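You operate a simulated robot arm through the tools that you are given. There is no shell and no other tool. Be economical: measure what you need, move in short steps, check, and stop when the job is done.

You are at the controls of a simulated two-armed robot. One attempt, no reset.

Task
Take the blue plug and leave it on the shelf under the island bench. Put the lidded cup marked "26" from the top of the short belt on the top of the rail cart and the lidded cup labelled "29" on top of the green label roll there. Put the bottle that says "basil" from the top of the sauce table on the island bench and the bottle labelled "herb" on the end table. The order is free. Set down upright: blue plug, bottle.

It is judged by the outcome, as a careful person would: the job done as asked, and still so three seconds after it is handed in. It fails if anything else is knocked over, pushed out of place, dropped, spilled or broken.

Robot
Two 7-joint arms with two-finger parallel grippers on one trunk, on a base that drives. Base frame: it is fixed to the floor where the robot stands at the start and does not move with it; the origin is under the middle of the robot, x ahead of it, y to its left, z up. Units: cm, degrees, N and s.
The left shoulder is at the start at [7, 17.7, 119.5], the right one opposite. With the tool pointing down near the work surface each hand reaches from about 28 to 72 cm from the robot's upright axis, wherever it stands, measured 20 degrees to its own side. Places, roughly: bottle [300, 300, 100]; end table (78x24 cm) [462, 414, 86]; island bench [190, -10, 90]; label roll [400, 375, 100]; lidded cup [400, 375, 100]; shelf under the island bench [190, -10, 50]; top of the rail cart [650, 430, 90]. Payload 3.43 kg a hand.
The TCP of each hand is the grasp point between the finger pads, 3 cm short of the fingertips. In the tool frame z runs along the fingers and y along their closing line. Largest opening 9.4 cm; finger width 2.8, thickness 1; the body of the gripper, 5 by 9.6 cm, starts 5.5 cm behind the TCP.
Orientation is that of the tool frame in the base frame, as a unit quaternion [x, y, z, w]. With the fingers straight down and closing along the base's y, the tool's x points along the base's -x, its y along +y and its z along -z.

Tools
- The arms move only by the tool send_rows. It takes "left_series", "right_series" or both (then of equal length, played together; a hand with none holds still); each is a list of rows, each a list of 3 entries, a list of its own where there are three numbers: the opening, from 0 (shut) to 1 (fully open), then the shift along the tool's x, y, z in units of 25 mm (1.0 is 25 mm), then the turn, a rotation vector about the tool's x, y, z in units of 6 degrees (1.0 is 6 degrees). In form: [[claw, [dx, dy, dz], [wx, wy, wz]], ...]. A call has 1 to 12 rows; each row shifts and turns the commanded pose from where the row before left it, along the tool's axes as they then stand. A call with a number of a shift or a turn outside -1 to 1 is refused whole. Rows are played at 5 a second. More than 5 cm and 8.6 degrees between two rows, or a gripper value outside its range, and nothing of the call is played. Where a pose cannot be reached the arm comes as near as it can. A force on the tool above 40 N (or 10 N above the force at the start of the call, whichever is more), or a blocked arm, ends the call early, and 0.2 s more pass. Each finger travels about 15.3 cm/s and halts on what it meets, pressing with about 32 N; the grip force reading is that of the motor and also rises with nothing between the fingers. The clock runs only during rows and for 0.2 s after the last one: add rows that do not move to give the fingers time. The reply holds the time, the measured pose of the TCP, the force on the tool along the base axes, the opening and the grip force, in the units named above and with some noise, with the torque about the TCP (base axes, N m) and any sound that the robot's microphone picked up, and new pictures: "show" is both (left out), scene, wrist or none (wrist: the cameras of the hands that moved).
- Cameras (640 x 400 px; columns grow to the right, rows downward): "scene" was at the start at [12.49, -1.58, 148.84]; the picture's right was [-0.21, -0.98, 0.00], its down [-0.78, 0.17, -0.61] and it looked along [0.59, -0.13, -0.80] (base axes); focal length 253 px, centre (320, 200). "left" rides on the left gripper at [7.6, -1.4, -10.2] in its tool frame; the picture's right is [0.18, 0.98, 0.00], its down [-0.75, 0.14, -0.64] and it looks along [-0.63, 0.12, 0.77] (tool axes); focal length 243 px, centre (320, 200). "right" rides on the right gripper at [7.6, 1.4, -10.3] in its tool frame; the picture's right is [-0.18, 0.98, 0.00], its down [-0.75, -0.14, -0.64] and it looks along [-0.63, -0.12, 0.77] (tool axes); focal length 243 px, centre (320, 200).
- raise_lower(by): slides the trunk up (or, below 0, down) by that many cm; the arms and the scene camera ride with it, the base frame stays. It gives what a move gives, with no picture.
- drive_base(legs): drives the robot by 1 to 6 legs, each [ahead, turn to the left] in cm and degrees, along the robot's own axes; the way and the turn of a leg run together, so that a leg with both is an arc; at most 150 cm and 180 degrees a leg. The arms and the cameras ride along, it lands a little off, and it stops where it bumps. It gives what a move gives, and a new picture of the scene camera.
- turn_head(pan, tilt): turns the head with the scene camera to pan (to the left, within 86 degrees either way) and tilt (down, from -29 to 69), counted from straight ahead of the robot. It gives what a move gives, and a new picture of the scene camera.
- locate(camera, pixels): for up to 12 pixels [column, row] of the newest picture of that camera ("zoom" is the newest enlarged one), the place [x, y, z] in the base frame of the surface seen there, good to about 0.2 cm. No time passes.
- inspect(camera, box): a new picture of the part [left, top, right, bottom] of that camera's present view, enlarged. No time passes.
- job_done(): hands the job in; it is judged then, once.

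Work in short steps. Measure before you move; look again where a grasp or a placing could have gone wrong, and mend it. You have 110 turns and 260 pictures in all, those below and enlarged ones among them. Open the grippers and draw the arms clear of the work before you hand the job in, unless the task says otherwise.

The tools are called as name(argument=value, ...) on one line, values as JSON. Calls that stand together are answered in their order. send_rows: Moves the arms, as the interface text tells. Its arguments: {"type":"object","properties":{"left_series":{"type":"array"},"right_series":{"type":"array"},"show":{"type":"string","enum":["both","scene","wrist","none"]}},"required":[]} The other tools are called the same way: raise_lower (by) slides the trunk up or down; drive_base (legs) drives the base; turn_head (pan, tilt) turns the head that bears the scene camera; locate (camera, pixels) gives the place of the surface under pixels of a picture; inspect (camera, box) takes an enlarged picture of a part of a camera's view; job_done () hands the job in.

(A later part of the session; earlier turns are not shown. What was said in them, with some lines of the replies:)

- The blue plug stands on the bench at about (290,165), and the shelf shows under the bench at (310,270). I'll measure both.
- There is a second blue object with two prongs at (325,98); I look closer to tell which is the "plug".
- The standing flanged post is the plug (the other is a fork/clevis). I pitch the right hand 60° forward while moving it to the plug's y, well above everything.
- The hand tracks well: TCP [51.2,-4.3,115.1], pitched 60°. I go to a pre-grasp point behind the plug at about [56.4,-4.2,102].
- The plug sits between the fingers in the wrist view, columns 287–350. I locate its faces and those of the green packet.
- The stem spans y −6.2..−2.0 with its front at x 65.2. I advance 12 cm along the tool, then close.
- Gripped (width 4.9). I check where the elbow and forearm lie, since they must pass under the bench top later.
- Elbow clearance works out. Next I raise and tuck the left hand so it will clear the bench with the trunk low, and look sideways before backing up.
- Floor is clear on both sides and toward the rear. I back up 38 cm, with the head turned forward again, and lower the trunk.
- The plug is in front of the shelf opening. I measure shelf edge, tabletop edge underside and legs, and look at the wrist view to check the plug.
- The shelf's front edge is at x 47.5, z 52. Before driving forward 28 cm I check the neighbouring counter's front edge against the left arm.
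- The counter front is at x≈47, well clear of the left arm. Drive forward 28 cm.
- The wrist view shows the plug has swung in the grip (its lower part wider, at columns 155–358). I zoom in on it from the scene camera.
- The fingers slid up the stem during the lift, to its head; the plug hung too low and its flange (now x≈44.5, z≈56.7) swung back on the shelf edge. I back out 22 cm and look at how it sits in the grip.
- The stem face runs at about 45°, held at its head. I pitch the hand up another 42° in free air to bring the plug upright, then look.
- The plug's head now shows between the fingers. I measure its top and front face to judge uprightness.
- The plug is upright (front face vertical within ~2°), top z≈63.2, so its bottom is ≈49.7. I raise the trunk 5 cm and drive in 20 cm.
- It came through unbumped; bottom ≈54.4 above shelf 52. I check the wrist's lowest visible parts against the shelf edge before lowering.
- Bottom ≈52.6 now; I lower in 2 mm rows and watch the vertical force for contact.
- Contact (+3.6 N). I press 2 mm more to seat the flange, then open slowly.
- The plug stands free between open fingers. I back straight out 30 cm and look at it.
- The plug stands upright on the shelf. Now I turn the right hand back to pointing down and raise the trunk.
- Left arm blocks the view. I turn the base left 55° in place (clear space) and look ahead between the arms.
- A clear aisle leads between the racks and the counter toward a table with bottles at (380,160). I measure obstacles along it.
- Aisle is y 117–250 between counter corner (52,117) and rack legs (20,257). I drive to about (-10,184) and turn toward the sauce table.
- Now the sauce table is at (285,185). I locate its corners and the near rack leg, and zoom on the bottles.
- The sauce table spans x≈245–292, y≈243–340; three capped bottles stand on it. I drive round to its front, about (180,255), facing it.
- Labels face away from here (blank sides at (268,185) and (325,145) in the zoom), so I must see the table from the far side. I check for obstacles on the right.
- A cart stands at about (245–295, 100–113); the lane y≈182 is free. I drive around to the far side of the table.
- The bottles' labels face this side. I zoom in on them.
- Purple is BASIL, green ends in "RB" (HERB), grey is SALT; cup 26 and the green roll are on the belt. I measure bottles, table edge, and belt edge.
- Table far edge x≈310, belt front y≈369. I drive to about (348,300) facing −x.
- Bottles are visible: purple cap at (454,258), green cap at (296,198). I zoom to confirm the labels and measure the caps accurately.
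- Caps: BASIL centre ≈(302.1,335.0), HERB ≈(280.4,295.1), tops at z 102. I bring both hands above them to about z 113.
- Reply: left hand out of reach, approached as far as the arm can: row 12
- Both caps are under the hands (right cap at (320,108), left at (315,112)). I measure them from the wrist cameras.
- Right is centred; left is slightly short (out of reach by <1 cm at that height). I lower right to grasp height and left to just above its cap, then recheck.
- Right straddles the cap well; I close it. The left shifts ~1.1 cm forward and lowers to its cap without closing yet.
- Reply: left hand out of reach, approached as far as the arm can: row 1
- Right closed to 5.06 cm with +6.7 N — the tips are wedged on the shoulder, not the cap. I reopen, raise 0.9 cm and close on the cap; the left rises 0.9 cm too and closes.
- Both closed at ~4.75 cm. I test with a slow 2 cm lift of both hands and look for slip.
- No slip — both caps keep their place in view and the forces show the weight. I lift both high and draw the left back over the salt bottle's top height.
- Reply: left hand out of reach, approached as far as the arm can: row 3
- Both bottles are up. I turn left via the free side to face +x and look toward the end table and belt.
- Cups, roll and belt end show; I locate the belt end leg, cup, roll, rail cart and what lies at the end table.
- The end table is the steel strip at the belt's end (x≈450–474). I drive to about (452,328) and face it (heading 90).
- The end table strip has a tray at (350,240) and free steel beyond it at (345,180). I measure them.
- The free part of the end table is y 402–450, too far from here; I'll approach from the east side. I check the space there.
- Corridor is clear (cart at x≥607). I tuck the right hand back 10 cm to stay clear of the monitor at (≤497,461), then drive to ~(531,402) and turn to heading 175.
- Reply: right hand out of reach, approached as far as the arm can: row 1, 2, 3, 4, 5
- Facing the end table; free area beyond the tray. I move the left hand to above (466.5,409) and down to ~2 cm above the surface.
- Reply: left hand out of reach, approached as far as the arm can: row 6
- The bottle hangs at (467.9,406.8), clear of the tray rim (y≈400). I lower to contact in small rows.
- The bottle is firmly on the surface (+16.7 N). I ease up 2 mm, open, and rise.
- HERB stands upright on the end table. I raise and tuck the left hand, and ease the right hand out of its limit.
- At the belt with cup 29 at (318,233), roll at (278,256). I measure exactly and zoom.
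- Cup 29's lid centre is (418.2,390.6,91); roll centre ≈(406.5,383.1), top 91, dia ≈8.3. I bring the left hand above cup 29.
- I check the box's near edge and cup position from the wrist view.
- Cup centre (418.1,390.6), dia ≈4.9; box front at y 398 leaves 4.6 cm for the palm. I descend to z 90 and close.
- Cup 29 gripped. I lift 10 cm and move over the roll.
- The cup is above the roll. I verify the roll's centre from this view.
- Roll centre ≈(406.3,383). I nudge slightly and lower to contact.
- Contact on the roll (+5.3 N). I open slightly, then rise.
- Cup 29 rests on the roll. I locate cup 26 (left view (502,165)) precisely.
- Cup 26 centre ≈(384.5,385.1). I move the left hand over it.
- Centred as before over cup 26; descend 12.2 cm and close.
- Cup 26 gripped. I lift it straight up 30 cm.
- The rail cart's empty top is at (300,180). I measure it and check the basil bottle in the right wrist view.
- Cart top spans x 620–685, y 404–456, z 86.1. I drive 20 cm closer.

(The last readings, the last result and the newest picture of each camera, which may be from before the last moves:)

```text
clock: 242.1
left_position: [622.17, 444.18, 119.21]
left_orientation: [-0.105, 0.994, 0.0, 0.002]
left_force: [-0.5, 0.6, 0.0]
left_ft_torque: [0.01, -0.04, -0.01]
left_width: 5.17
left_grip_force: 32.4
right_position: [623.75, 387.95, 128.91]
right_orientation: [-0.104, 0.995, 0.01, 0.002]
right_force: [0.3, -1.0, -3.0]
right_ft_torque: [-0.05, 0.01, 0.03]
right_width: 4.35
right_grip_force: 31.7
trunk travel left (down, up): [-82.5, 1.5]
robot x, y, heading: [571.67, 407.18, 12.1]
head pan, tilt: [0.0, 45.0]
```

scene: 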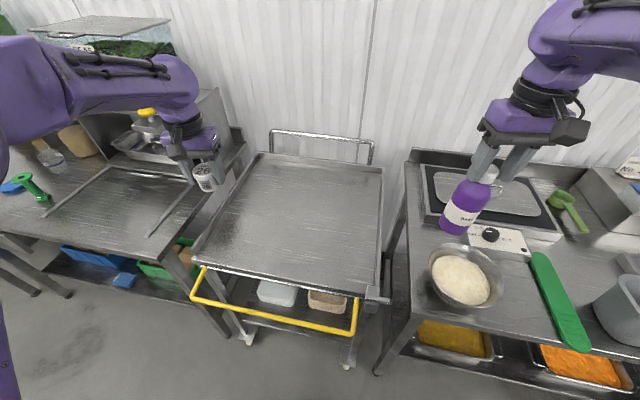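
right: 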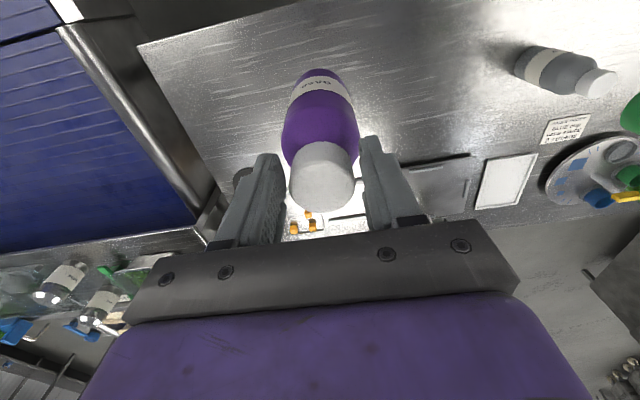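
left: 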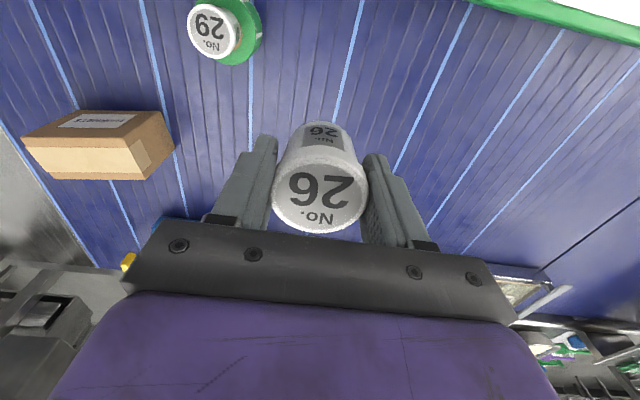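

I move the left hand forward and down to ~2 cm above the cart top at about (632,439).

send_rows(left_series=[[0.2, [-0.292, -0.235, 0.9], [0, 0, 0]], [0.2, [-0.292, -0.235, 0.9], [0, 0, 0]], [0.2, [-0.292, -0.235, 0.9], [0, 0, 0]], [0.2, [-0.292, -0.235, 0.9], [0, 0, 0]], [0.2, [-0.292, -0.235, 0.9], [0, 0, 0]], [0.2, [-0.292, -0.235, 0.9], [0, 0, 0]], [0.2, [-0.292, -0.235, 0.9], [0, 0, 0]], [0.2, [-0.292, -0.235, 0.9], [0, 0, 0]], [0.2, [-0.292, -0.235, 0.9], [0, 0, 0]], [0.2, [-0.292, -0.235, 0.9], [0, 0, 0]], [0.2, [-0.292, -0.235, 0.9], [0, 0, 0]], [0.2, [-0.292, -0.235, 0.9], [0, 0, 0]]])

```text
clock: 244.7
left_position: [632.79, 439.04, 92.28]
left_orientation: [-0.106, 0.994, 0.001, 0.001]
left_force: [-0.2, -0.7, 0.0]
left_ft_torque: [0.01, 0.02, 0.03]
left_width: 5.15
left_grip_force: 32.6
right_position: [624.1, 388.18, 128.77]
right_orientation: [-0.104, 0.995, 0.009, 0.0]
right_force: [0.5, -0.1, -2.9]
right_ft_torque: [-0.02, 0.04, 0.04]
right_width: 4.37
right_grip_force: 32.1
trunk travel left (down, up): [-82.5, 1.5]
robot x, y, heading: [571.99, 407.26, 12.4]
head pan, tilt: [0.0, 45.0]
```

scene: 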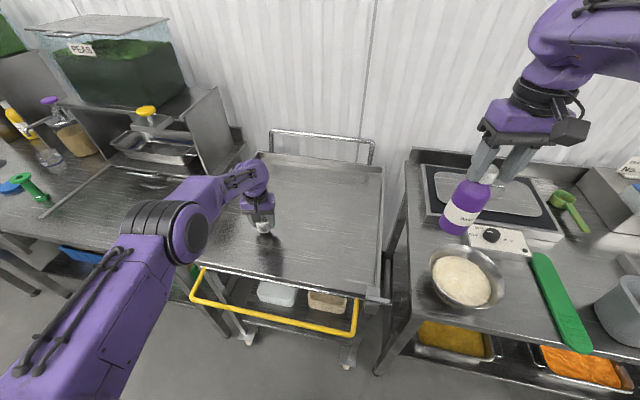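
left: 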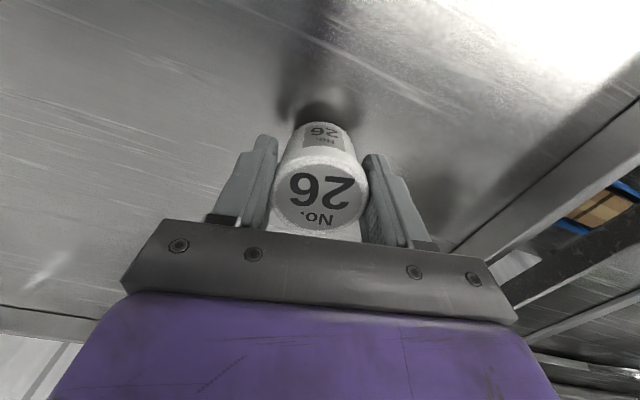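

Cup is 1.8 cm above the cart top; I lower gently until contact.

send_rows(left_series=[[0.2, [0, 0, 0.3], [0, 0, 0]], [0.2, [0, 0, 0.3], [0, 0, 0]], [0.2, [0, 0, 0.08], [0, 0, 0]], [0.2, [0, 0, 0.06], [0, 0, 0]], [0.2, [0, 0, 0], [0, 0, 0]]], show="none")

```text
clock: 245.9
left_position: [632.67, 439.06, 90.3]
left_orientation: [-0.105, 0.994, 0.0, 0.001]
left_force: [0.0, 0.4, -0.7]
left_ft_torque: [-0.03, 0.0, -0.01]
left_width: 5.16
left_grip_force: 32.2
right_position: [624.04, 388.08, 128.92]
right_orientation: [-0.103, 0.995, 0.009, 0.001]
right_force: [0.3, 0.8, -2.6]
right_ft_torque: [0.01, 0.03, -0.01]
right_width: 4.35
right_grip_force: 32.6
trunk travel left (down, up): [-82.5, 1.5]
robot x, y, heading: [571.45, 406.68, 12.4]
head pan, tilt: [0.0, 45.0]
```

send_rows(left_series=[[0.2, [0, 0, 0.06], [0, 0, 0]], [0.2, [0, 0, 0.06], [0, 0, 0]], [0.2, [0, 0, 0], [0, 0, 0]]], show="none")

```text
clock: 246.7
left_position: [632.69, 439.08, 90.18]
left_orientation: [-0.105, 0.994, 0.0, 0.004]
left_force: [0.7, -0.5, 11.0]
left_ft_torque: [-0.2, 0.06, 0.04]
left_width: 5.15
left_grip_force: 31.9
right_position: [623.85, 387.9, 128.97]
right_orientation: [-0.104, 0.995, 0.009, 0.002]
right_force: [-0.5, 0.7, -1.9]
right_ft_torque: [-0.02, 0.06, 0.02]
right_width: 4.37
right_grip_force: 32.0
trunk travel left (down, up): [-82.5, 1.5]
robot x, y, heading: [571.82, 406.73, 12.3]
head pan, tilt: [0.0, 45.0]
```

Contact (+11 N). Release, rise, and look.

send_rows(left_series=[[0.2, [0, 0, -0.06], [0, 0, 0]], [0.6, [0, 0, 0], [0, 0, 0]], [0.7, [0, 0, 0], [0, 0, 0]], [0.8, [0, 0, 0], [0, 0, 0]], [0.8, [0, 0, -0.5], [0, 0, 0]], [0.8, [0, 0, -1], [0, 0, 0]], [0.8, [0, 0, -1], [0, 0, 0]], [0.8, [0, 0, -1], [0, 0, 0]], [0.8, [0.3, 0.2, -1], [0, 0, 0]], [0.8, [0.5, 0.3, -1], [0, 0, 0]], [0.8, [0.5, 0.3, -1], [0, 0, 0]], [0.8, [0.5, 0.3, -1], [0, 0, 0]]])

```text
clock: 249.3
left_position: [627.47, 440.66, 109.0]
left_orientation: [-0.105, 0.994, -0.001, 0.002]
left_force: [-0.2, -0.2, 0.5]
left_ft_torque: [-0.01, 0.01, 0.03]
left_width: 7.51
left_grip_force: 0.1
right_position: [623.88, 388.09, 128.86]
right_orientation: [-0.104, 0.995, 0.008, 0.002]
right_force: [-0.3, -0.2, -3.2]
right_ft_torque: [0.0, 0.07, 0.0]
right_width: 4.34
right_grip_force: 31.9
trunk travel left (down, up): [-82.5, 1.5]
robot x, y, heading: [571.75, 407.01, 12.1]
head pan, tilt: [0.0, 45.0]
```

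scene: 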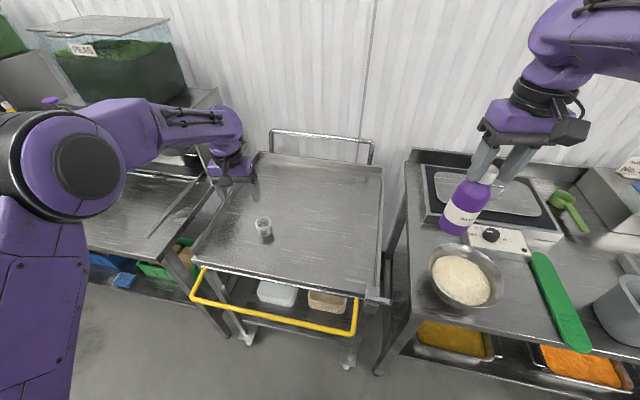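
left: 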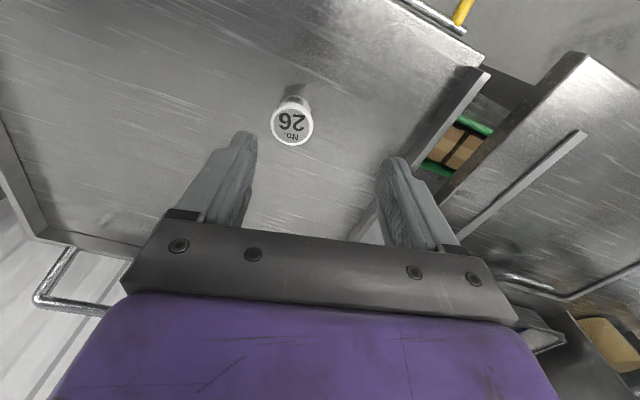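

Cup 26 stands on the cart. I raise the left hand and drive back toward the room's middle, then look along the way to the island bench's far end.

send_rows(left_series=[[1, [0.5, -0.4, -1], [0, 0, 0]], [1, [0.5, -0.4, -1], [0, 0, 0]], [1, [0.5, -0.4, -1], [0, 0, 0]], [1, [0.5, -0.4, -1], [0, 0, 0]], [1, [0.5, -0.4, -1], [0, 0, 0]], [1, [0.5, -0.4, -1], [0, 0, 0]], [1, [0, -0.4, -1], [0, 0, 0]], [1, [0, 0, -1], [0, 0, 0]]], show="none")

drive_base(legs=[[-23, 0], [0, -102], [72, 0], [0, -41]])

turn_head(pan=0, tilt=25)

```text
clock: 251.1
left_position: [621.65, 432.2, 128.96]
left_orientation: [-0.105, 0.994, 0.0, 0.002]
left_force: [-0.8, 0.9, -0.8]
left_ft_torque: [-0.02, 0.01, -0.01]
left_width: 9.4
left_grip_force: 0.1
right_position: [624.01, 388.0, 128.79]
right_orientation: [-0.104, 0.995, 0.008, 0.001]
right_force: [0.4, -0.1, -3.4]
right_ft_torque: [-0.01, 0.02, 0.02]
right_width: 4.32
right_grip_force: 31.5
trunk travel left (down, up): [-82.5, 1.5]
robot x, y, heading: [571.51, 406.9, 12.3]
head pan, tilt: [0.0, 45.0]
```

```text
clock: 262.6
left_position: [524.22, 280.11, 128.89]
left_orientation: [0.912, 0.411, -0.002, 0.001]
left_force: [-0.5, -0.2, -0.8]
left_ft_torque: [0.03, -0.01, -0.01]
left_width: 9.41
left_grip_force: 0.0
right_position: [496.13, 314.3, 129.05]
right_orientation: [0.913, 0.409, 0.002, 0.008]
right_force: [-0.9, 0.2, -3.0]
right_ft_torque: [0.04, -0.02, -0.01]
right_width: 4.29
right_grip_force: 32.5
trunk travel left (down, up): [-82.5, 1.5]
robot x, y, heading: [549.31, 330.34, -131.4]
head pan, tilt: [0.0, 45.0]
```

scene: 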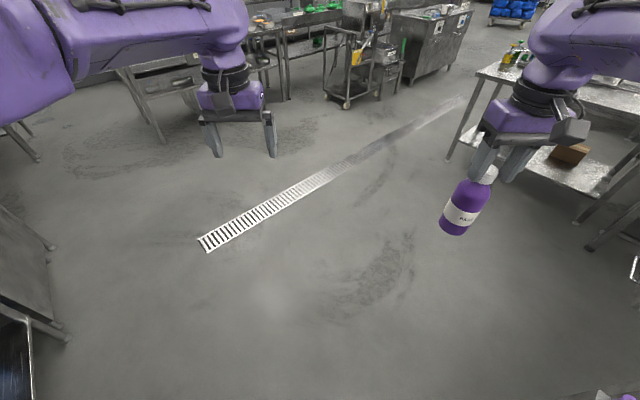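

```text
clock: 263.4
left_position: [524.15, 280.16, 128.87]
left_orientation: [0.912, 0.411, -0.002, 0.001]
left_force: [0.0, 0.0, 0.4]
left_ft_torque: [0.01, 0.0, 0.01]
left_width: 9.39
left_grip_force: 0.1
right_position: [496.08, 314.44, 128.96]
right_orientation: [0.912, 0.409, 0.002, 0.01]
right_force: [0.3, 0.1, -2.6]
right_ft_torque: [0.0, -0.07, 0.0]
right_width: 4.29
right_grip_force: 31.8
trunk travel left (down, up): [-82.5, 1.5]
robot x, y, heading: [549.18, 329.75, -131.4]
head pan, tilt: [0.0, 25.0]
```

scene: 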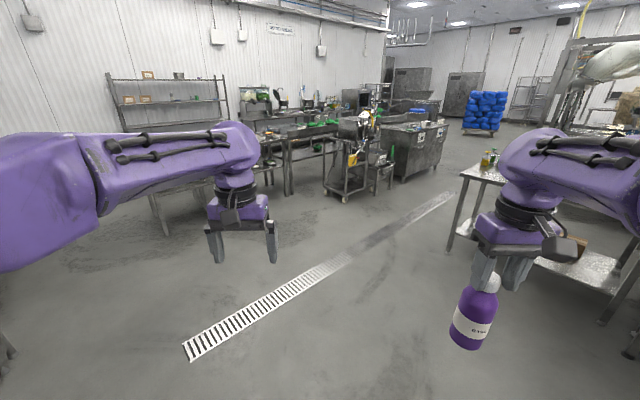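

Open floor ahead. I locate the island bench's near end and surrounding legs.

locate(camera="scene", pixels=[[287, 192], [265, 135], [290, 135], [320, 150], [165, 230], [345, 200], [310, 128], [200, 170], [270, 180], [335, 130]])

inspect(camera="scene", box=[130, 70, 400, 240])

```text
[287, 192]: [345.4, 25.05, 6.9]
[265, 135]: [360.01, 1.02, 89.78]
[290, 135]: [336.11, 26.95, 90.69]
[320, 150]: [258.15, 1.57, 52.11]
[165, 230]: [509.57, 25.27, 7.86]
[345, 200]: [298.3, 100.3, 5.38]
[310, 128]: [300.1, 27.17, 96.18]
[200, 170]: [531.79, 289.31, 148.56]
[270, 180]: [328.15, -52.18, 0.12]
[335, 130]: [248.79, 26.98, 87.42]
```

```text
2.35 times, centred on (265, 155) of scene
```

zoom: 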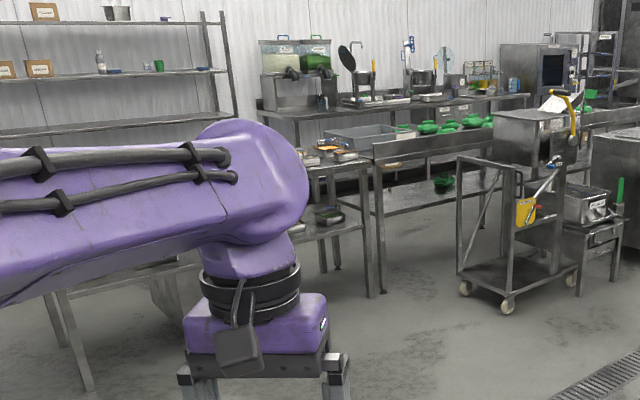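

The bench's far end is at x≈345 with a back lip (z 96) on its +y side; another table joins beyond. I drive to ~(358,122) and face the bench to look for a free spot.

drive_base(legs=[[0, -1.5], [140, 0], [138, 0], [0, 36]])

turn_head(pan=0, tilt=32)

```text
clock: 278.9
left_position: [361.47, 76.07, 128.99]
left_orientation: [0.763, 0.647, -0.001, 0.001]
left_force: [0.2, -0.2, -0.4]
left_ft_torque: [0.05, 0.01, -0.02]
left_width: 9.4
left_grip_force: 0.0
right_position: [319.62, 90.19, 128.87]
right_orientation: [0.764, 0.646, 0.005, 0.007]
right_force: [-0.7, 0.8, -2.8]
right_ft_torque: [0.04, 0.02, 0.0]
right_width: 4.21
right_grip_force: 32.2
trunk travel left (down, up): [-82.5, 1.5]
robot x, y, heading: [356.14, 131.93, -99.2]
head pan, tilt: [0.0, 25.0]
```

scene: 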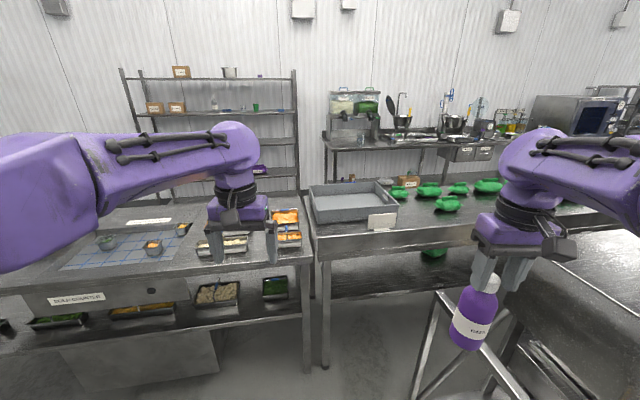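

```text
clock: 279.6
left_position: [361.59, 76.06, 128.92]
left_orientation: [0.763, 0.647, -0.001, 0.001]
left_force: [-0.3, 0.0, 0.0]
left_ft_torque: [0.0, 0.0, 0.0]
left_width: 9.44
left_grip_force: 0.1
right_position: [319.47, 90.08, 128.82]
right_orientation: [0.764, 0.645, 0.004, 0.008]
right_force: [-0.4, 1.3, -2.5]
right_ft_torque: [0.04, -0.03, -0.03]
right_width: 4.22
right_grip_force: 31.7
trunk travel left (down, up): [-82.5, 1.5]
robot x, y, heading: [356.24, 131.95, -99.4]
head pan, tilt: [0.0, 32.0]
```

scene: 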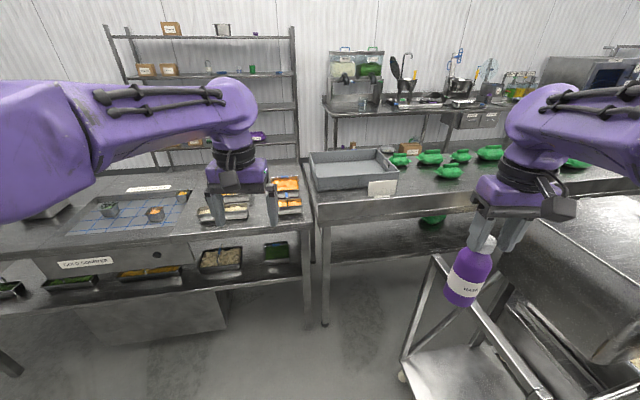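

A free patch lies between the grey basin and the green packets around (425,190). I measure and check the bottle in the wrist view.

locate(camera="scene", pixels=[[420, 180], [405, 192], [440, 190], [399, 183], [448, 172], [400, 215], [330, 205], [438, 258], [405, 372], [320, 190], [425, 200], [465, 185]])

inspect(camera="right", box=[0, 0, 640, 400])

inspect(camera="scene", box=[290, 130, 500, 260])

```text
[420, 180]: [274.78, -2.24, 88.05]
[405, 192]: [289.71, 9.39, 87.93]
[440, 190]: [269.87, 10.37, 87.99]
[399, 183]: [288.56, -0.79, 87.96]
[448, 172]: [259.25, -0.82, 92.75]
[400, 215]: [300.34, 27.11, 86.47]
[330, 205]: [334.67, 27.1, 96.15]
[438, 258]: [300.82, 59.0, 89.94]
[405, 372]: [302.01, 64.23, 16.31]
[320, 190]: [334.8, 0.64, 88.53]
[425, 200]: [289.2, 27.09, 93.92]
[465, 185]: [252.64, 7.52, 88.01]
```

```text
1.00 times, centred on (320, 200) of right (not enlarged: the box is as wide or as high as the picture)
```

zoom: 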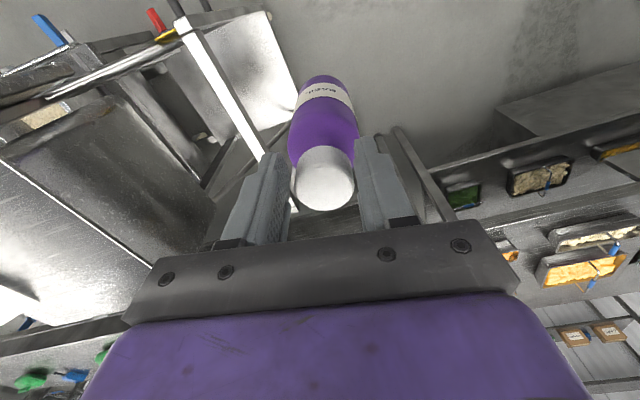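

```text
3.05 times, centred on (395, 195) of scene
```

zoom: 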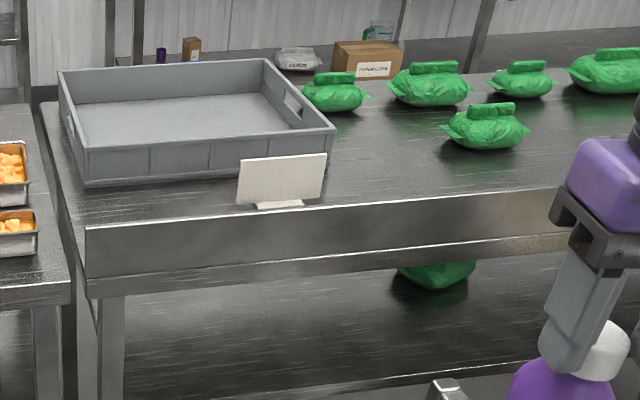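

A utility cart at x≤302 limits access, so I check the strip in front of the basin and the area beside the white card.

locate(camera="zoom", pixels=[[160, 200], [160, 183], [85, 188], [275, 207], [240, 190], [325, 185], [332, 150], [360, 170], [380, 150], [330, 110], [430, 180], [160, 150]])

```text
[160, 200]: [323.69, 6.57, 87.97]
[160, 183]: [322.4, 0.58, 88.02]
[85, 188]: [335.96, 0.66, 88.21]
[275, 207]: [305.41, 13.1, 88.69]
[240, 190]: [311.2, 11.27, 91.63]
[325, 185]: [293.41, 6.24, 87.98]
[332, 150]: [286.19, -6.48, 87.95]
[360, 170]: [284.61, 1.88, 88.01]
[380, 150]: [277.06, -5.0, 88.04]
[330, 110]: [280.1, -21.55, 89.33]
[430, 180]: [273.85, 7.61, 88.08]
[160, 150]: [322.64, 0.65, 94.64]
```

There is a 25 cm deep free strip in front of the basin (x 315–345, y 1–26, z 88). I drive forward 57 cm.

drive_base(legs=[[57, 0]])

turn_head(pan=-10, tilt=50)

```text
clock: 282.9
left_position: [352.46, 18.91, 128.85]
left_orientation: [0.762, 0.648, -0.002, 0.001]
left_force: [0.5, -0.3, -0.2]
left_ft_torque: [0.01, -0.04, 0.0]
left_width: 9.4
left_grip_force: 0.1
right_position: [310.47, 32.74, 128.91]
right_orientation: [0.762, 0.647, 0.004, 0.009]
right_force: [-1.2, 0.3, -3.0]
right_ft_torque: [0.05, -0.03, 0.02]
right_width: 4.18
right_grip_force: 32.2
trunk travel left (down, up): [-82.5, 1.5]
robot x, y, heading: [346.91, 74.47, -99.3]
head pan, tilt: [0.0, 32.0]
```

scene: 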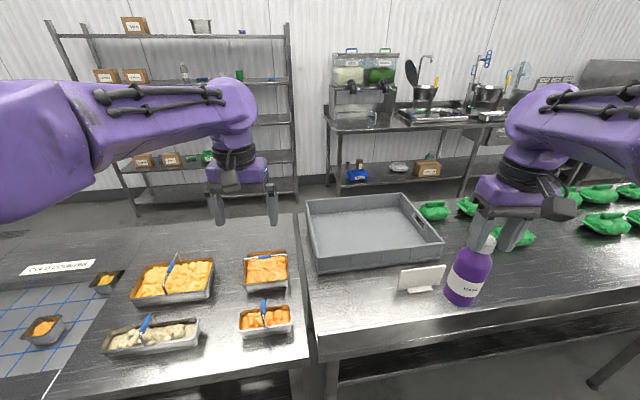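

```text
clock: 283.7
left_position: [352.5, 18.61, 128.9]
left_orientation: [0.762, 0.648, -0.001, 0.002]
left_force: [0.0, 0.2, 1.2]
left_ft_torque: [0.01, 0.03, 0.02]
left_width: 9.38
left_grip_force: 0.0
right_position: [310.46, 32.51, 128.91]
right_orientation: [0.763, 0.646, 0.005, 0.008]
right_force: [-0.4, -1.2, -2.9]
right_ft_torque: [0.05, -0.01, 0.0]
right_width: 4.22
right_grip_force: 32.1
trunk travel left (down, up): [-82.5, 1.5]
robot x, y, heading: [346.98, 74.41, -99.3]
head pan, tilt: [-10.0, 50.0]
```

scene: 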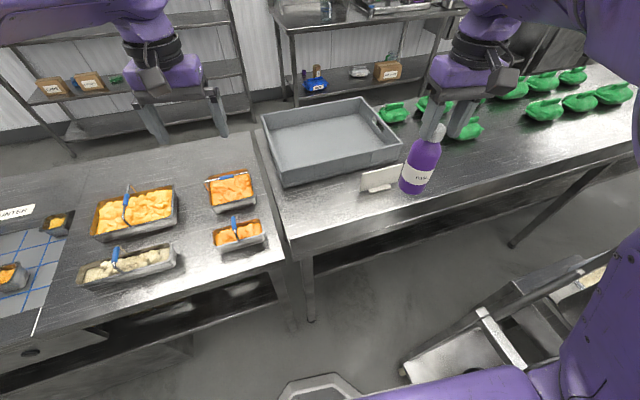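

I verify the target strip and carry the bottle over it at height, shifting the left hand aside.

locate(camera="scene", pixels=[[320, 195], [335, 200], [300, 205], [310, 232], [370, 190], [290, 185], [345, 175]])

send_rows(left_series=[[1, [0.5, 0.7, -0.2], [0, 0, 0]], [1, [0.5, 0.7, -0.2], [0, 0, 0]], [1, [0.5, 0.7, -0.2], [0, 0, 0]], [1, [0, 0.7, -0.2], [0, 0, 0]], [1, [0, 0.7, -0.2], [0, 0, 0]], [1, [0, 0.7, 0], [0, 0, 0]], [1, [0, 0, 0], [0, 0, 0]], [1, [0, 0, 0], [0, 0, 0]], [1, [0, 0, 0], [0, 0, 0]], [1, [0, 0, 0], [0, 0, 0]]], right_series=[[0.1, [-0.7, 0.784, 0], [0, 0, 0]], [0.1, [-0.7, 0.784, 0], [0, 0, 0]], [0.1, [-0.7, 0.784, 0], [0, 0, 0]], [0.1, [-0.7, 0.784, 0], [0, 0, 0]], [0.1, [-0.7, 0.784, 0], [0, 0, 0]], [0.1, [-0.7, 0.784, 0], [0, 0, 0]], [0.1, [-0.7, 0.784, 0], [0, 0, 0]], [0.1, [-0.7, 0.784, 0], [0, 0, 0]], [0.1, [-0.7, 0.784, 0], [0, 0, 0]], [0.1, [-0.7, 0.784, 0], [0, 0, 0]]])

```text
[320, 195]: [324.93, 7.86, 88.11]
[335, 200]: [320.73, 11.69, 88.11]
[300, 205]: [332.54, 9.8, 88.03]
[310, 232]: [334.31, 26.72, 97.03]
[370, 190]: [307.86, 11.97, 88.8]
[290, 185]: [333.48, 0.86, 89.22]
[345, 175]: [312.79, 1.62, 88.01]
```

```text
clock: 285.9
left_position: [363.52, 20.57, 131.33]
left_orientation: [0.761, 0.648, -0.001, 0.0]
left_force: [0.2, -0.1, -0.7]
left_ft_torque: [0.01, 0.0, 0.01]
left_width: 9.4
left_grip_force: 0.0
right_position: [325.91, 13.53, 129.0]
right_orientation: [0.763, 0.646, 0.004, 0.006]
right_force: [0.0, 0.1, -2.9]
right_ft_torque: [0.03, 0.03, 0.01]
right_width: 4.18
right_grip_force: 32.5
right hand out of reach, approached as far as the arm can: row 10
trunk travel left (down, up): [-82.5, 1.5]
robot x, y, heading: [346.95, 74.53, -99.0]
head pan, tilt: [-10.0, 50.0]
```

scene: 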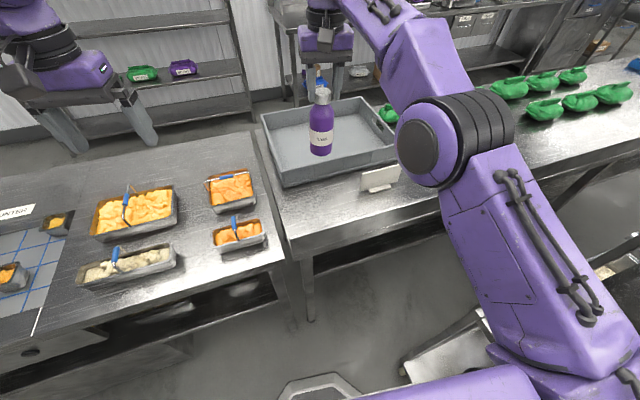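
right: 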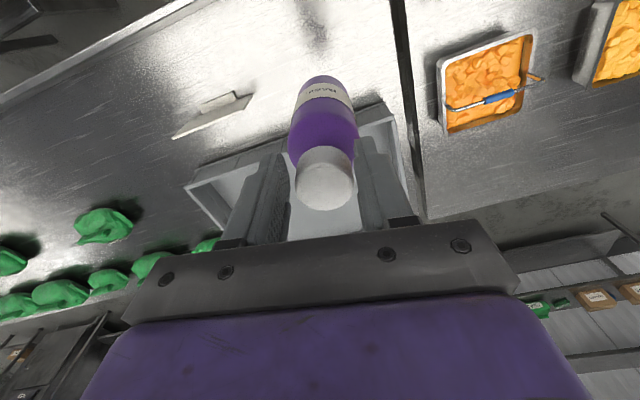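
left: 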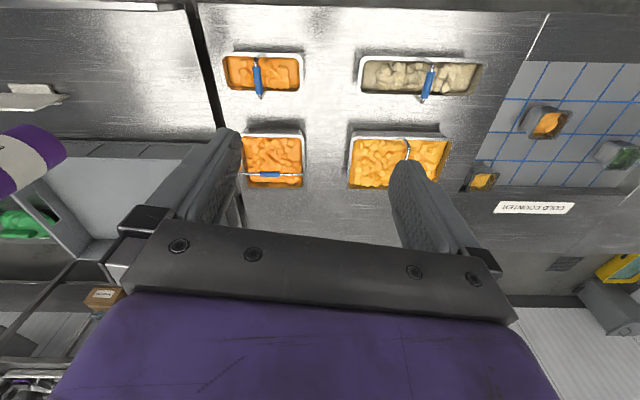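

Bottle is over (325.9,13.5), clear of basin (y 0.6), lip (y 27) and card (x 311). I descend to ~2 cm above the bench.

send_rows(right_series=[[0.1, [0, 0, 0.9], [0, 0, 0]], [0.1, [0, 0, 0.9], [0, 0, 0]], [0.1, [0, 0, 0.9], [0, 0, 0]], [0.1, [0, 0, 0.9], [0, 0, 0]], [0.1, [0, 0, 0.9], [0, 0, 0]], [0.1, [0, 0, 0.9], [0, 0, 0]], [0.1, [0, 0, 0.9], [0, 0, 0]], [0.1, [0, 0, 0.9], [0, 0, 0]], [0.1, [0, 0, 0.9], [0, 0, 0]], [0.1, [0, 0, 0.9], [0, 0, 0]]])

```text
clock: 288.1
left_position: [363.47, 20.64, 131.25]
left_orientation: [0.762, 0.648, 0.0, 0.001]
left_force: [-0.3, 0.7, 0.2]
left_ft_torque: [0.0, 0.01, 0.02]
left_width: 9.38
left_grip_force: 0.0
right_position: [326.21, 13.42, 106.65]
right_orientation: [0.762, 0.647, 0.004, 0.008]
right_force: [-0.1, 0.0, -3.3]
right_ft_torque: [0.03, -0.03, 0.0]
right_width: 4.16
right_grip_force: 32.5
trunk travel left (down, up): [-82.5, 1.5]
robot x, y, heading: [346.91, 74.67, -99.2]
head pan, tilt: [-10.0, 50.0]
```

scene: 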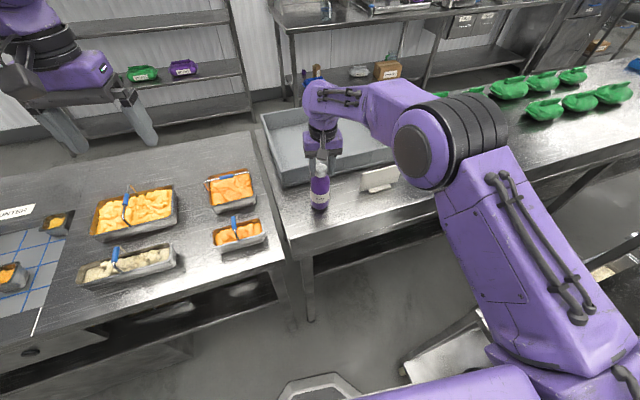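
right: 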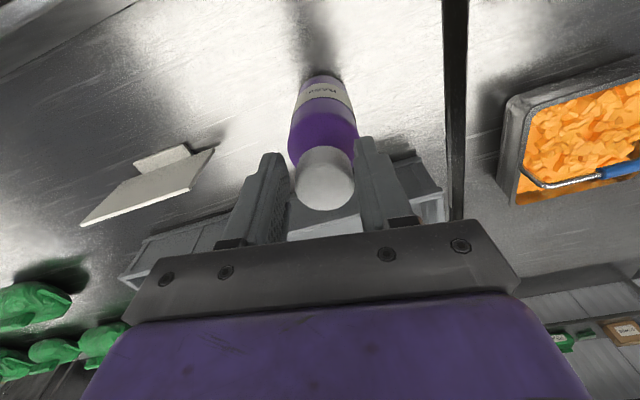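

Now the last ~2 cm, slowly.

send_rows(right_series=[[0.1, [0, 0, 0.4], [0, 0, 0]], [0.1, [0, 0, 0.3], [0, 0, 0]], [0.1, [0, 0, 0.08], [0, 0, 0]], [0.1, [0, 0, 0.06], [0, 0, 0]], [0.1, [0, 0, 0], [0, 0, 0]]], show="none")

```text
clock: 289.0
left_position: [363.7, 21.02, 131.33]
left_orientation: [0.761, 0.649, -0.003, 0.001]
left_force: [0.1, 0.2, 0.7]
left_ft_torque: [0.03, 0.03, -0.03]
left_width: 9.38
left_grip_force: 0.1
right_position: [326.4, 13.4, 105.62]
right_orientation: [0.762, 0.647, -0.002, 0.015]
right_force: [4.1, 6.1, 19.2]
right_ft_torque: [0.71, -0.07, -0.08]
right_width: 4.21
right_grip_force: 31.7
trunk travel left (down, up): [-82.5, 1.5]
robot x, y, heading: [347.33, 74.63, -99.0]
head pan, tilt: [-10.0, 50.0]
stopped in row 4 (right hand): the force on the tool passed its limit (the readings are from after the stop); the commanded pose is now the measured one
```

Contact came 1 cm earlier than expected (z 105.6), fitting a bottle that slid a little down in the grip. I look before releasing.

inspect(camera="scene", box=[270, 100, 410, 240])

inspect(camera="right", box=[200, 40, 460, 240])

```text
2.86 times, centred on (340, 170) of scene
```

zoom: 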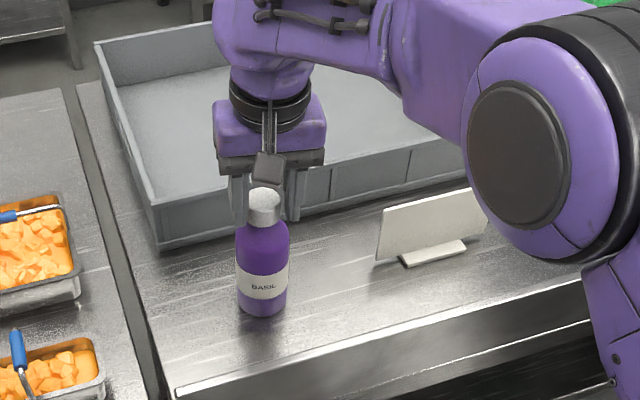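

```text
2.00 times, centred on (330, 140) of right
```

zoom: 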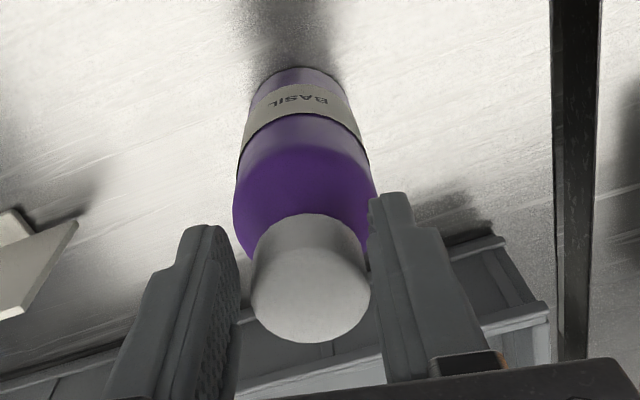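

The bottle stands on the bench, upright. I ease up 3 mm to relax the force, then open and rise.

send_rows(right_series=[[0.1, [0, 0, -0.1], [0, 0, 0]], [0.1, [0, 0, 0], [0, 0, 0]]], show="none")

```text
clock: 289.6
left_position: [363.7, 20.84, 131.34]
left_orientation: [0.761, 0.649, -0.003, 0.001]
left_force: [0.6, 0.7, 0.8]
left_ft_torque: [0.0, 0.0, 0.02]
left_width: 9.39
left_grip_force: 0.0
right_position: [326.43, 13.26, 105.59]
right_orientation: [0.762, 0.647, 0.0, 0.014]
right_force: [2.7, -0.7, 8.6]
right_ft_torque: [-0.52, -0.22, 0.12]
right_width: 4.21
right_grip_force: 32.2
trunk travel left (down, up): [-82.5, 1.5]
robot x, y, heading: [347.34, 74.87, -98.8]
head pan, tilt: [-10.0, 50.0]
```

send_rows(right_series=[[0.1, [0, 0, -0.05], [0, 0, 0]], [0.5, [0, 0, 0], [0, 0, 0]], [0.6, [0, 0, 0], [0, 0, 0]], [0.8, [0, 0, 0], [0, 0, 0]], [0.8, [0, 0, -0.5], [0, 0, 0]], [0.8, [0, 0, -0.9], [0, 0, 0]], [0.8, [0, 0, -0.9], [0, 0, 0]], [0.8, [0, 0, -0.9], [0, 0, 0]]])

```text
clock: 291.4
left_position: [363.61, 20.73, 131.23]
left_orientation: [0.761, 0.648, -0.001, 0.001]
left_force: [0.2, 0.7, -0.9]
left_ft_torque: [-0.02, -0.02, -0.03]
left_width: 9.39
left_grip_force: 0.0
right_position: [326.37, 13.52, 113.46]
right_orientation: [0.762, 0.647, 0.0, 0.013]
right_force: [-0.2, 0.0, 0.3]
right_ft_torque: [0.02, -0.01, -0.01]
right_width: 7.52
right_grip_force: 0.1
trunk travel left (down, up): [-82.5, 1.5]
robot x, y, heading: [346.84, 74.61, -99.2]
head pan, tilt: [-10.0, 50.0]
```

scene: 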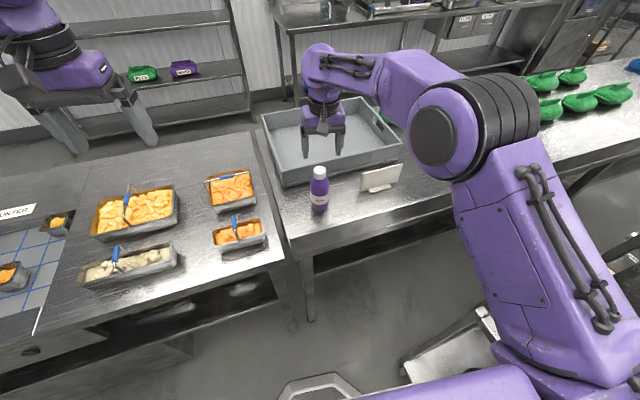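
right: 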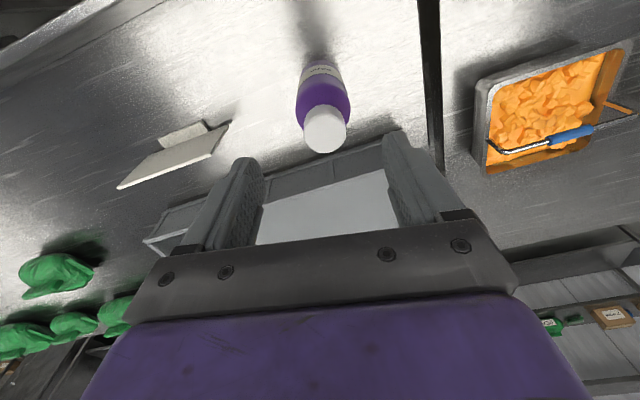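

BASIL stands upright on the island bench. I raise the right hand clear and back the robot off, then confirm.

send_rows(right_series=[[1, [0, 0, -1], [0, 0, 0]], [1, [0, 0, -1], [0, 0, 0]], [1, [0, 0, -1], [0, 0, 0]], [1, [0.5, -0.4, -1], [0, 0, 0]], [1, [0.5, -0.4, -1], [0, 0, 0]], [1, [0.5, -0.4, -1], [0, 0, 0]], [1, [0.5, -0.4, 0], [0, 0, 0]]], show="none")

drive_base(legs=[[-45, 0]])

inspect(camera="scene", box=[240, 60, 440, 200])

```text
clock: 293.0
left_position: [363.47, 20.83, 131.32]
left_orientation: [0.761, 0.649, -0.002, 0.001]
left_force: [-0.3, 0.0, -0.7]
left_ft_torque: [0.01, 0.0, -0.02]
left_width: 9.41
left_grip_force: 0.0
right_position: [322.76, 19.27, 128.52]
right_orientation: [0.762, 0.647, 0.001, 0.013]
right_force: [-0.4, -0.4, -0.4]
right_ft_torque: [-0.05, -0.04, 0.01]
right_width: 9.38
right_grip_force: 0.1
trunk travel left (down, up): [-82.5, 1.5]
robot x, y, heading: [346.88, 74.21, -99.2]
head pan, tilt: [-10.0, 50.0]
```

```text
clock: 295.7
left_position: [370.65, 64.42, 131.3]
left_orientation: [0.76, 0.65, -0.001, 0.0]
left_force: [-0.2, -0.2, -0.9]
left_ft_torque: [0.03, 0.0, -0.01]
left_width: 9.38
left_grip_force: 0.0
right_position: [329.93, 62.63, 128.45]
right_orientation: [0.762, 0.648, 0.001, 0.012]
right_force: [0.5, -0.1, -0.8]
right_ft_torque: [0.01, -0.02, 0.02]
right_width: 9.42
right_grip_force: 0.0
trunk travel left (down, up): [-82.5, 1.5]
robot x, y, heading: [354.08, 118.6, -99.0]
head pan, tilt: [-10.0, 50.0]
```

scene: 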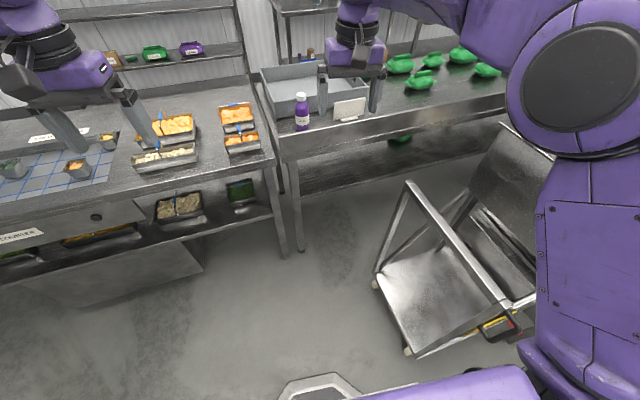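

```text
2.86 times, centred on (340, 130) of scene
```

zoom: 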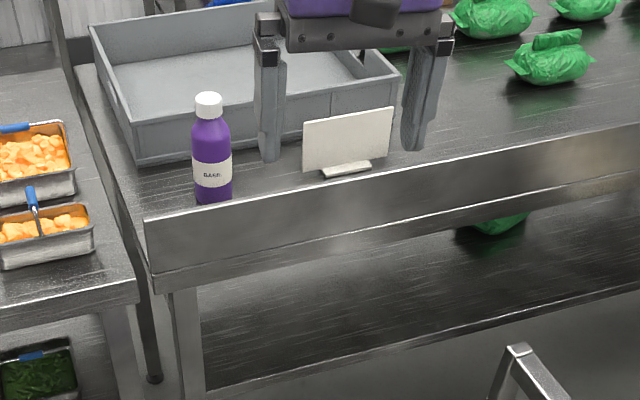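

The basil bottle is upright on the bench, the arms are clear and both grippers are open. Every other item was checked after its release, so I hand in.

job_done()

```text
The job is handed in.
```

I finished and handed in the job. I looked at each item once after letting go of it:

- **Blue plug:** it stands upright on the shelf under the island bench. It shifted in the grip on the first try and caught the shelf edge, so I straightened it and set it down again.
- **Cup 26:** it is on top of the rail cart.
- **Cup 29:** it is on top of the green label roll, set slightly off centre so it doesn't sit over the hole.
- **Basil bottle:** it stands upright on the island bench, in front of the grey basin.
- **Herb bottle:** it stands upright on the end table, beside the tray.

I saw nothing else knocked over or moved. Both grippers are open and the arms are clear.
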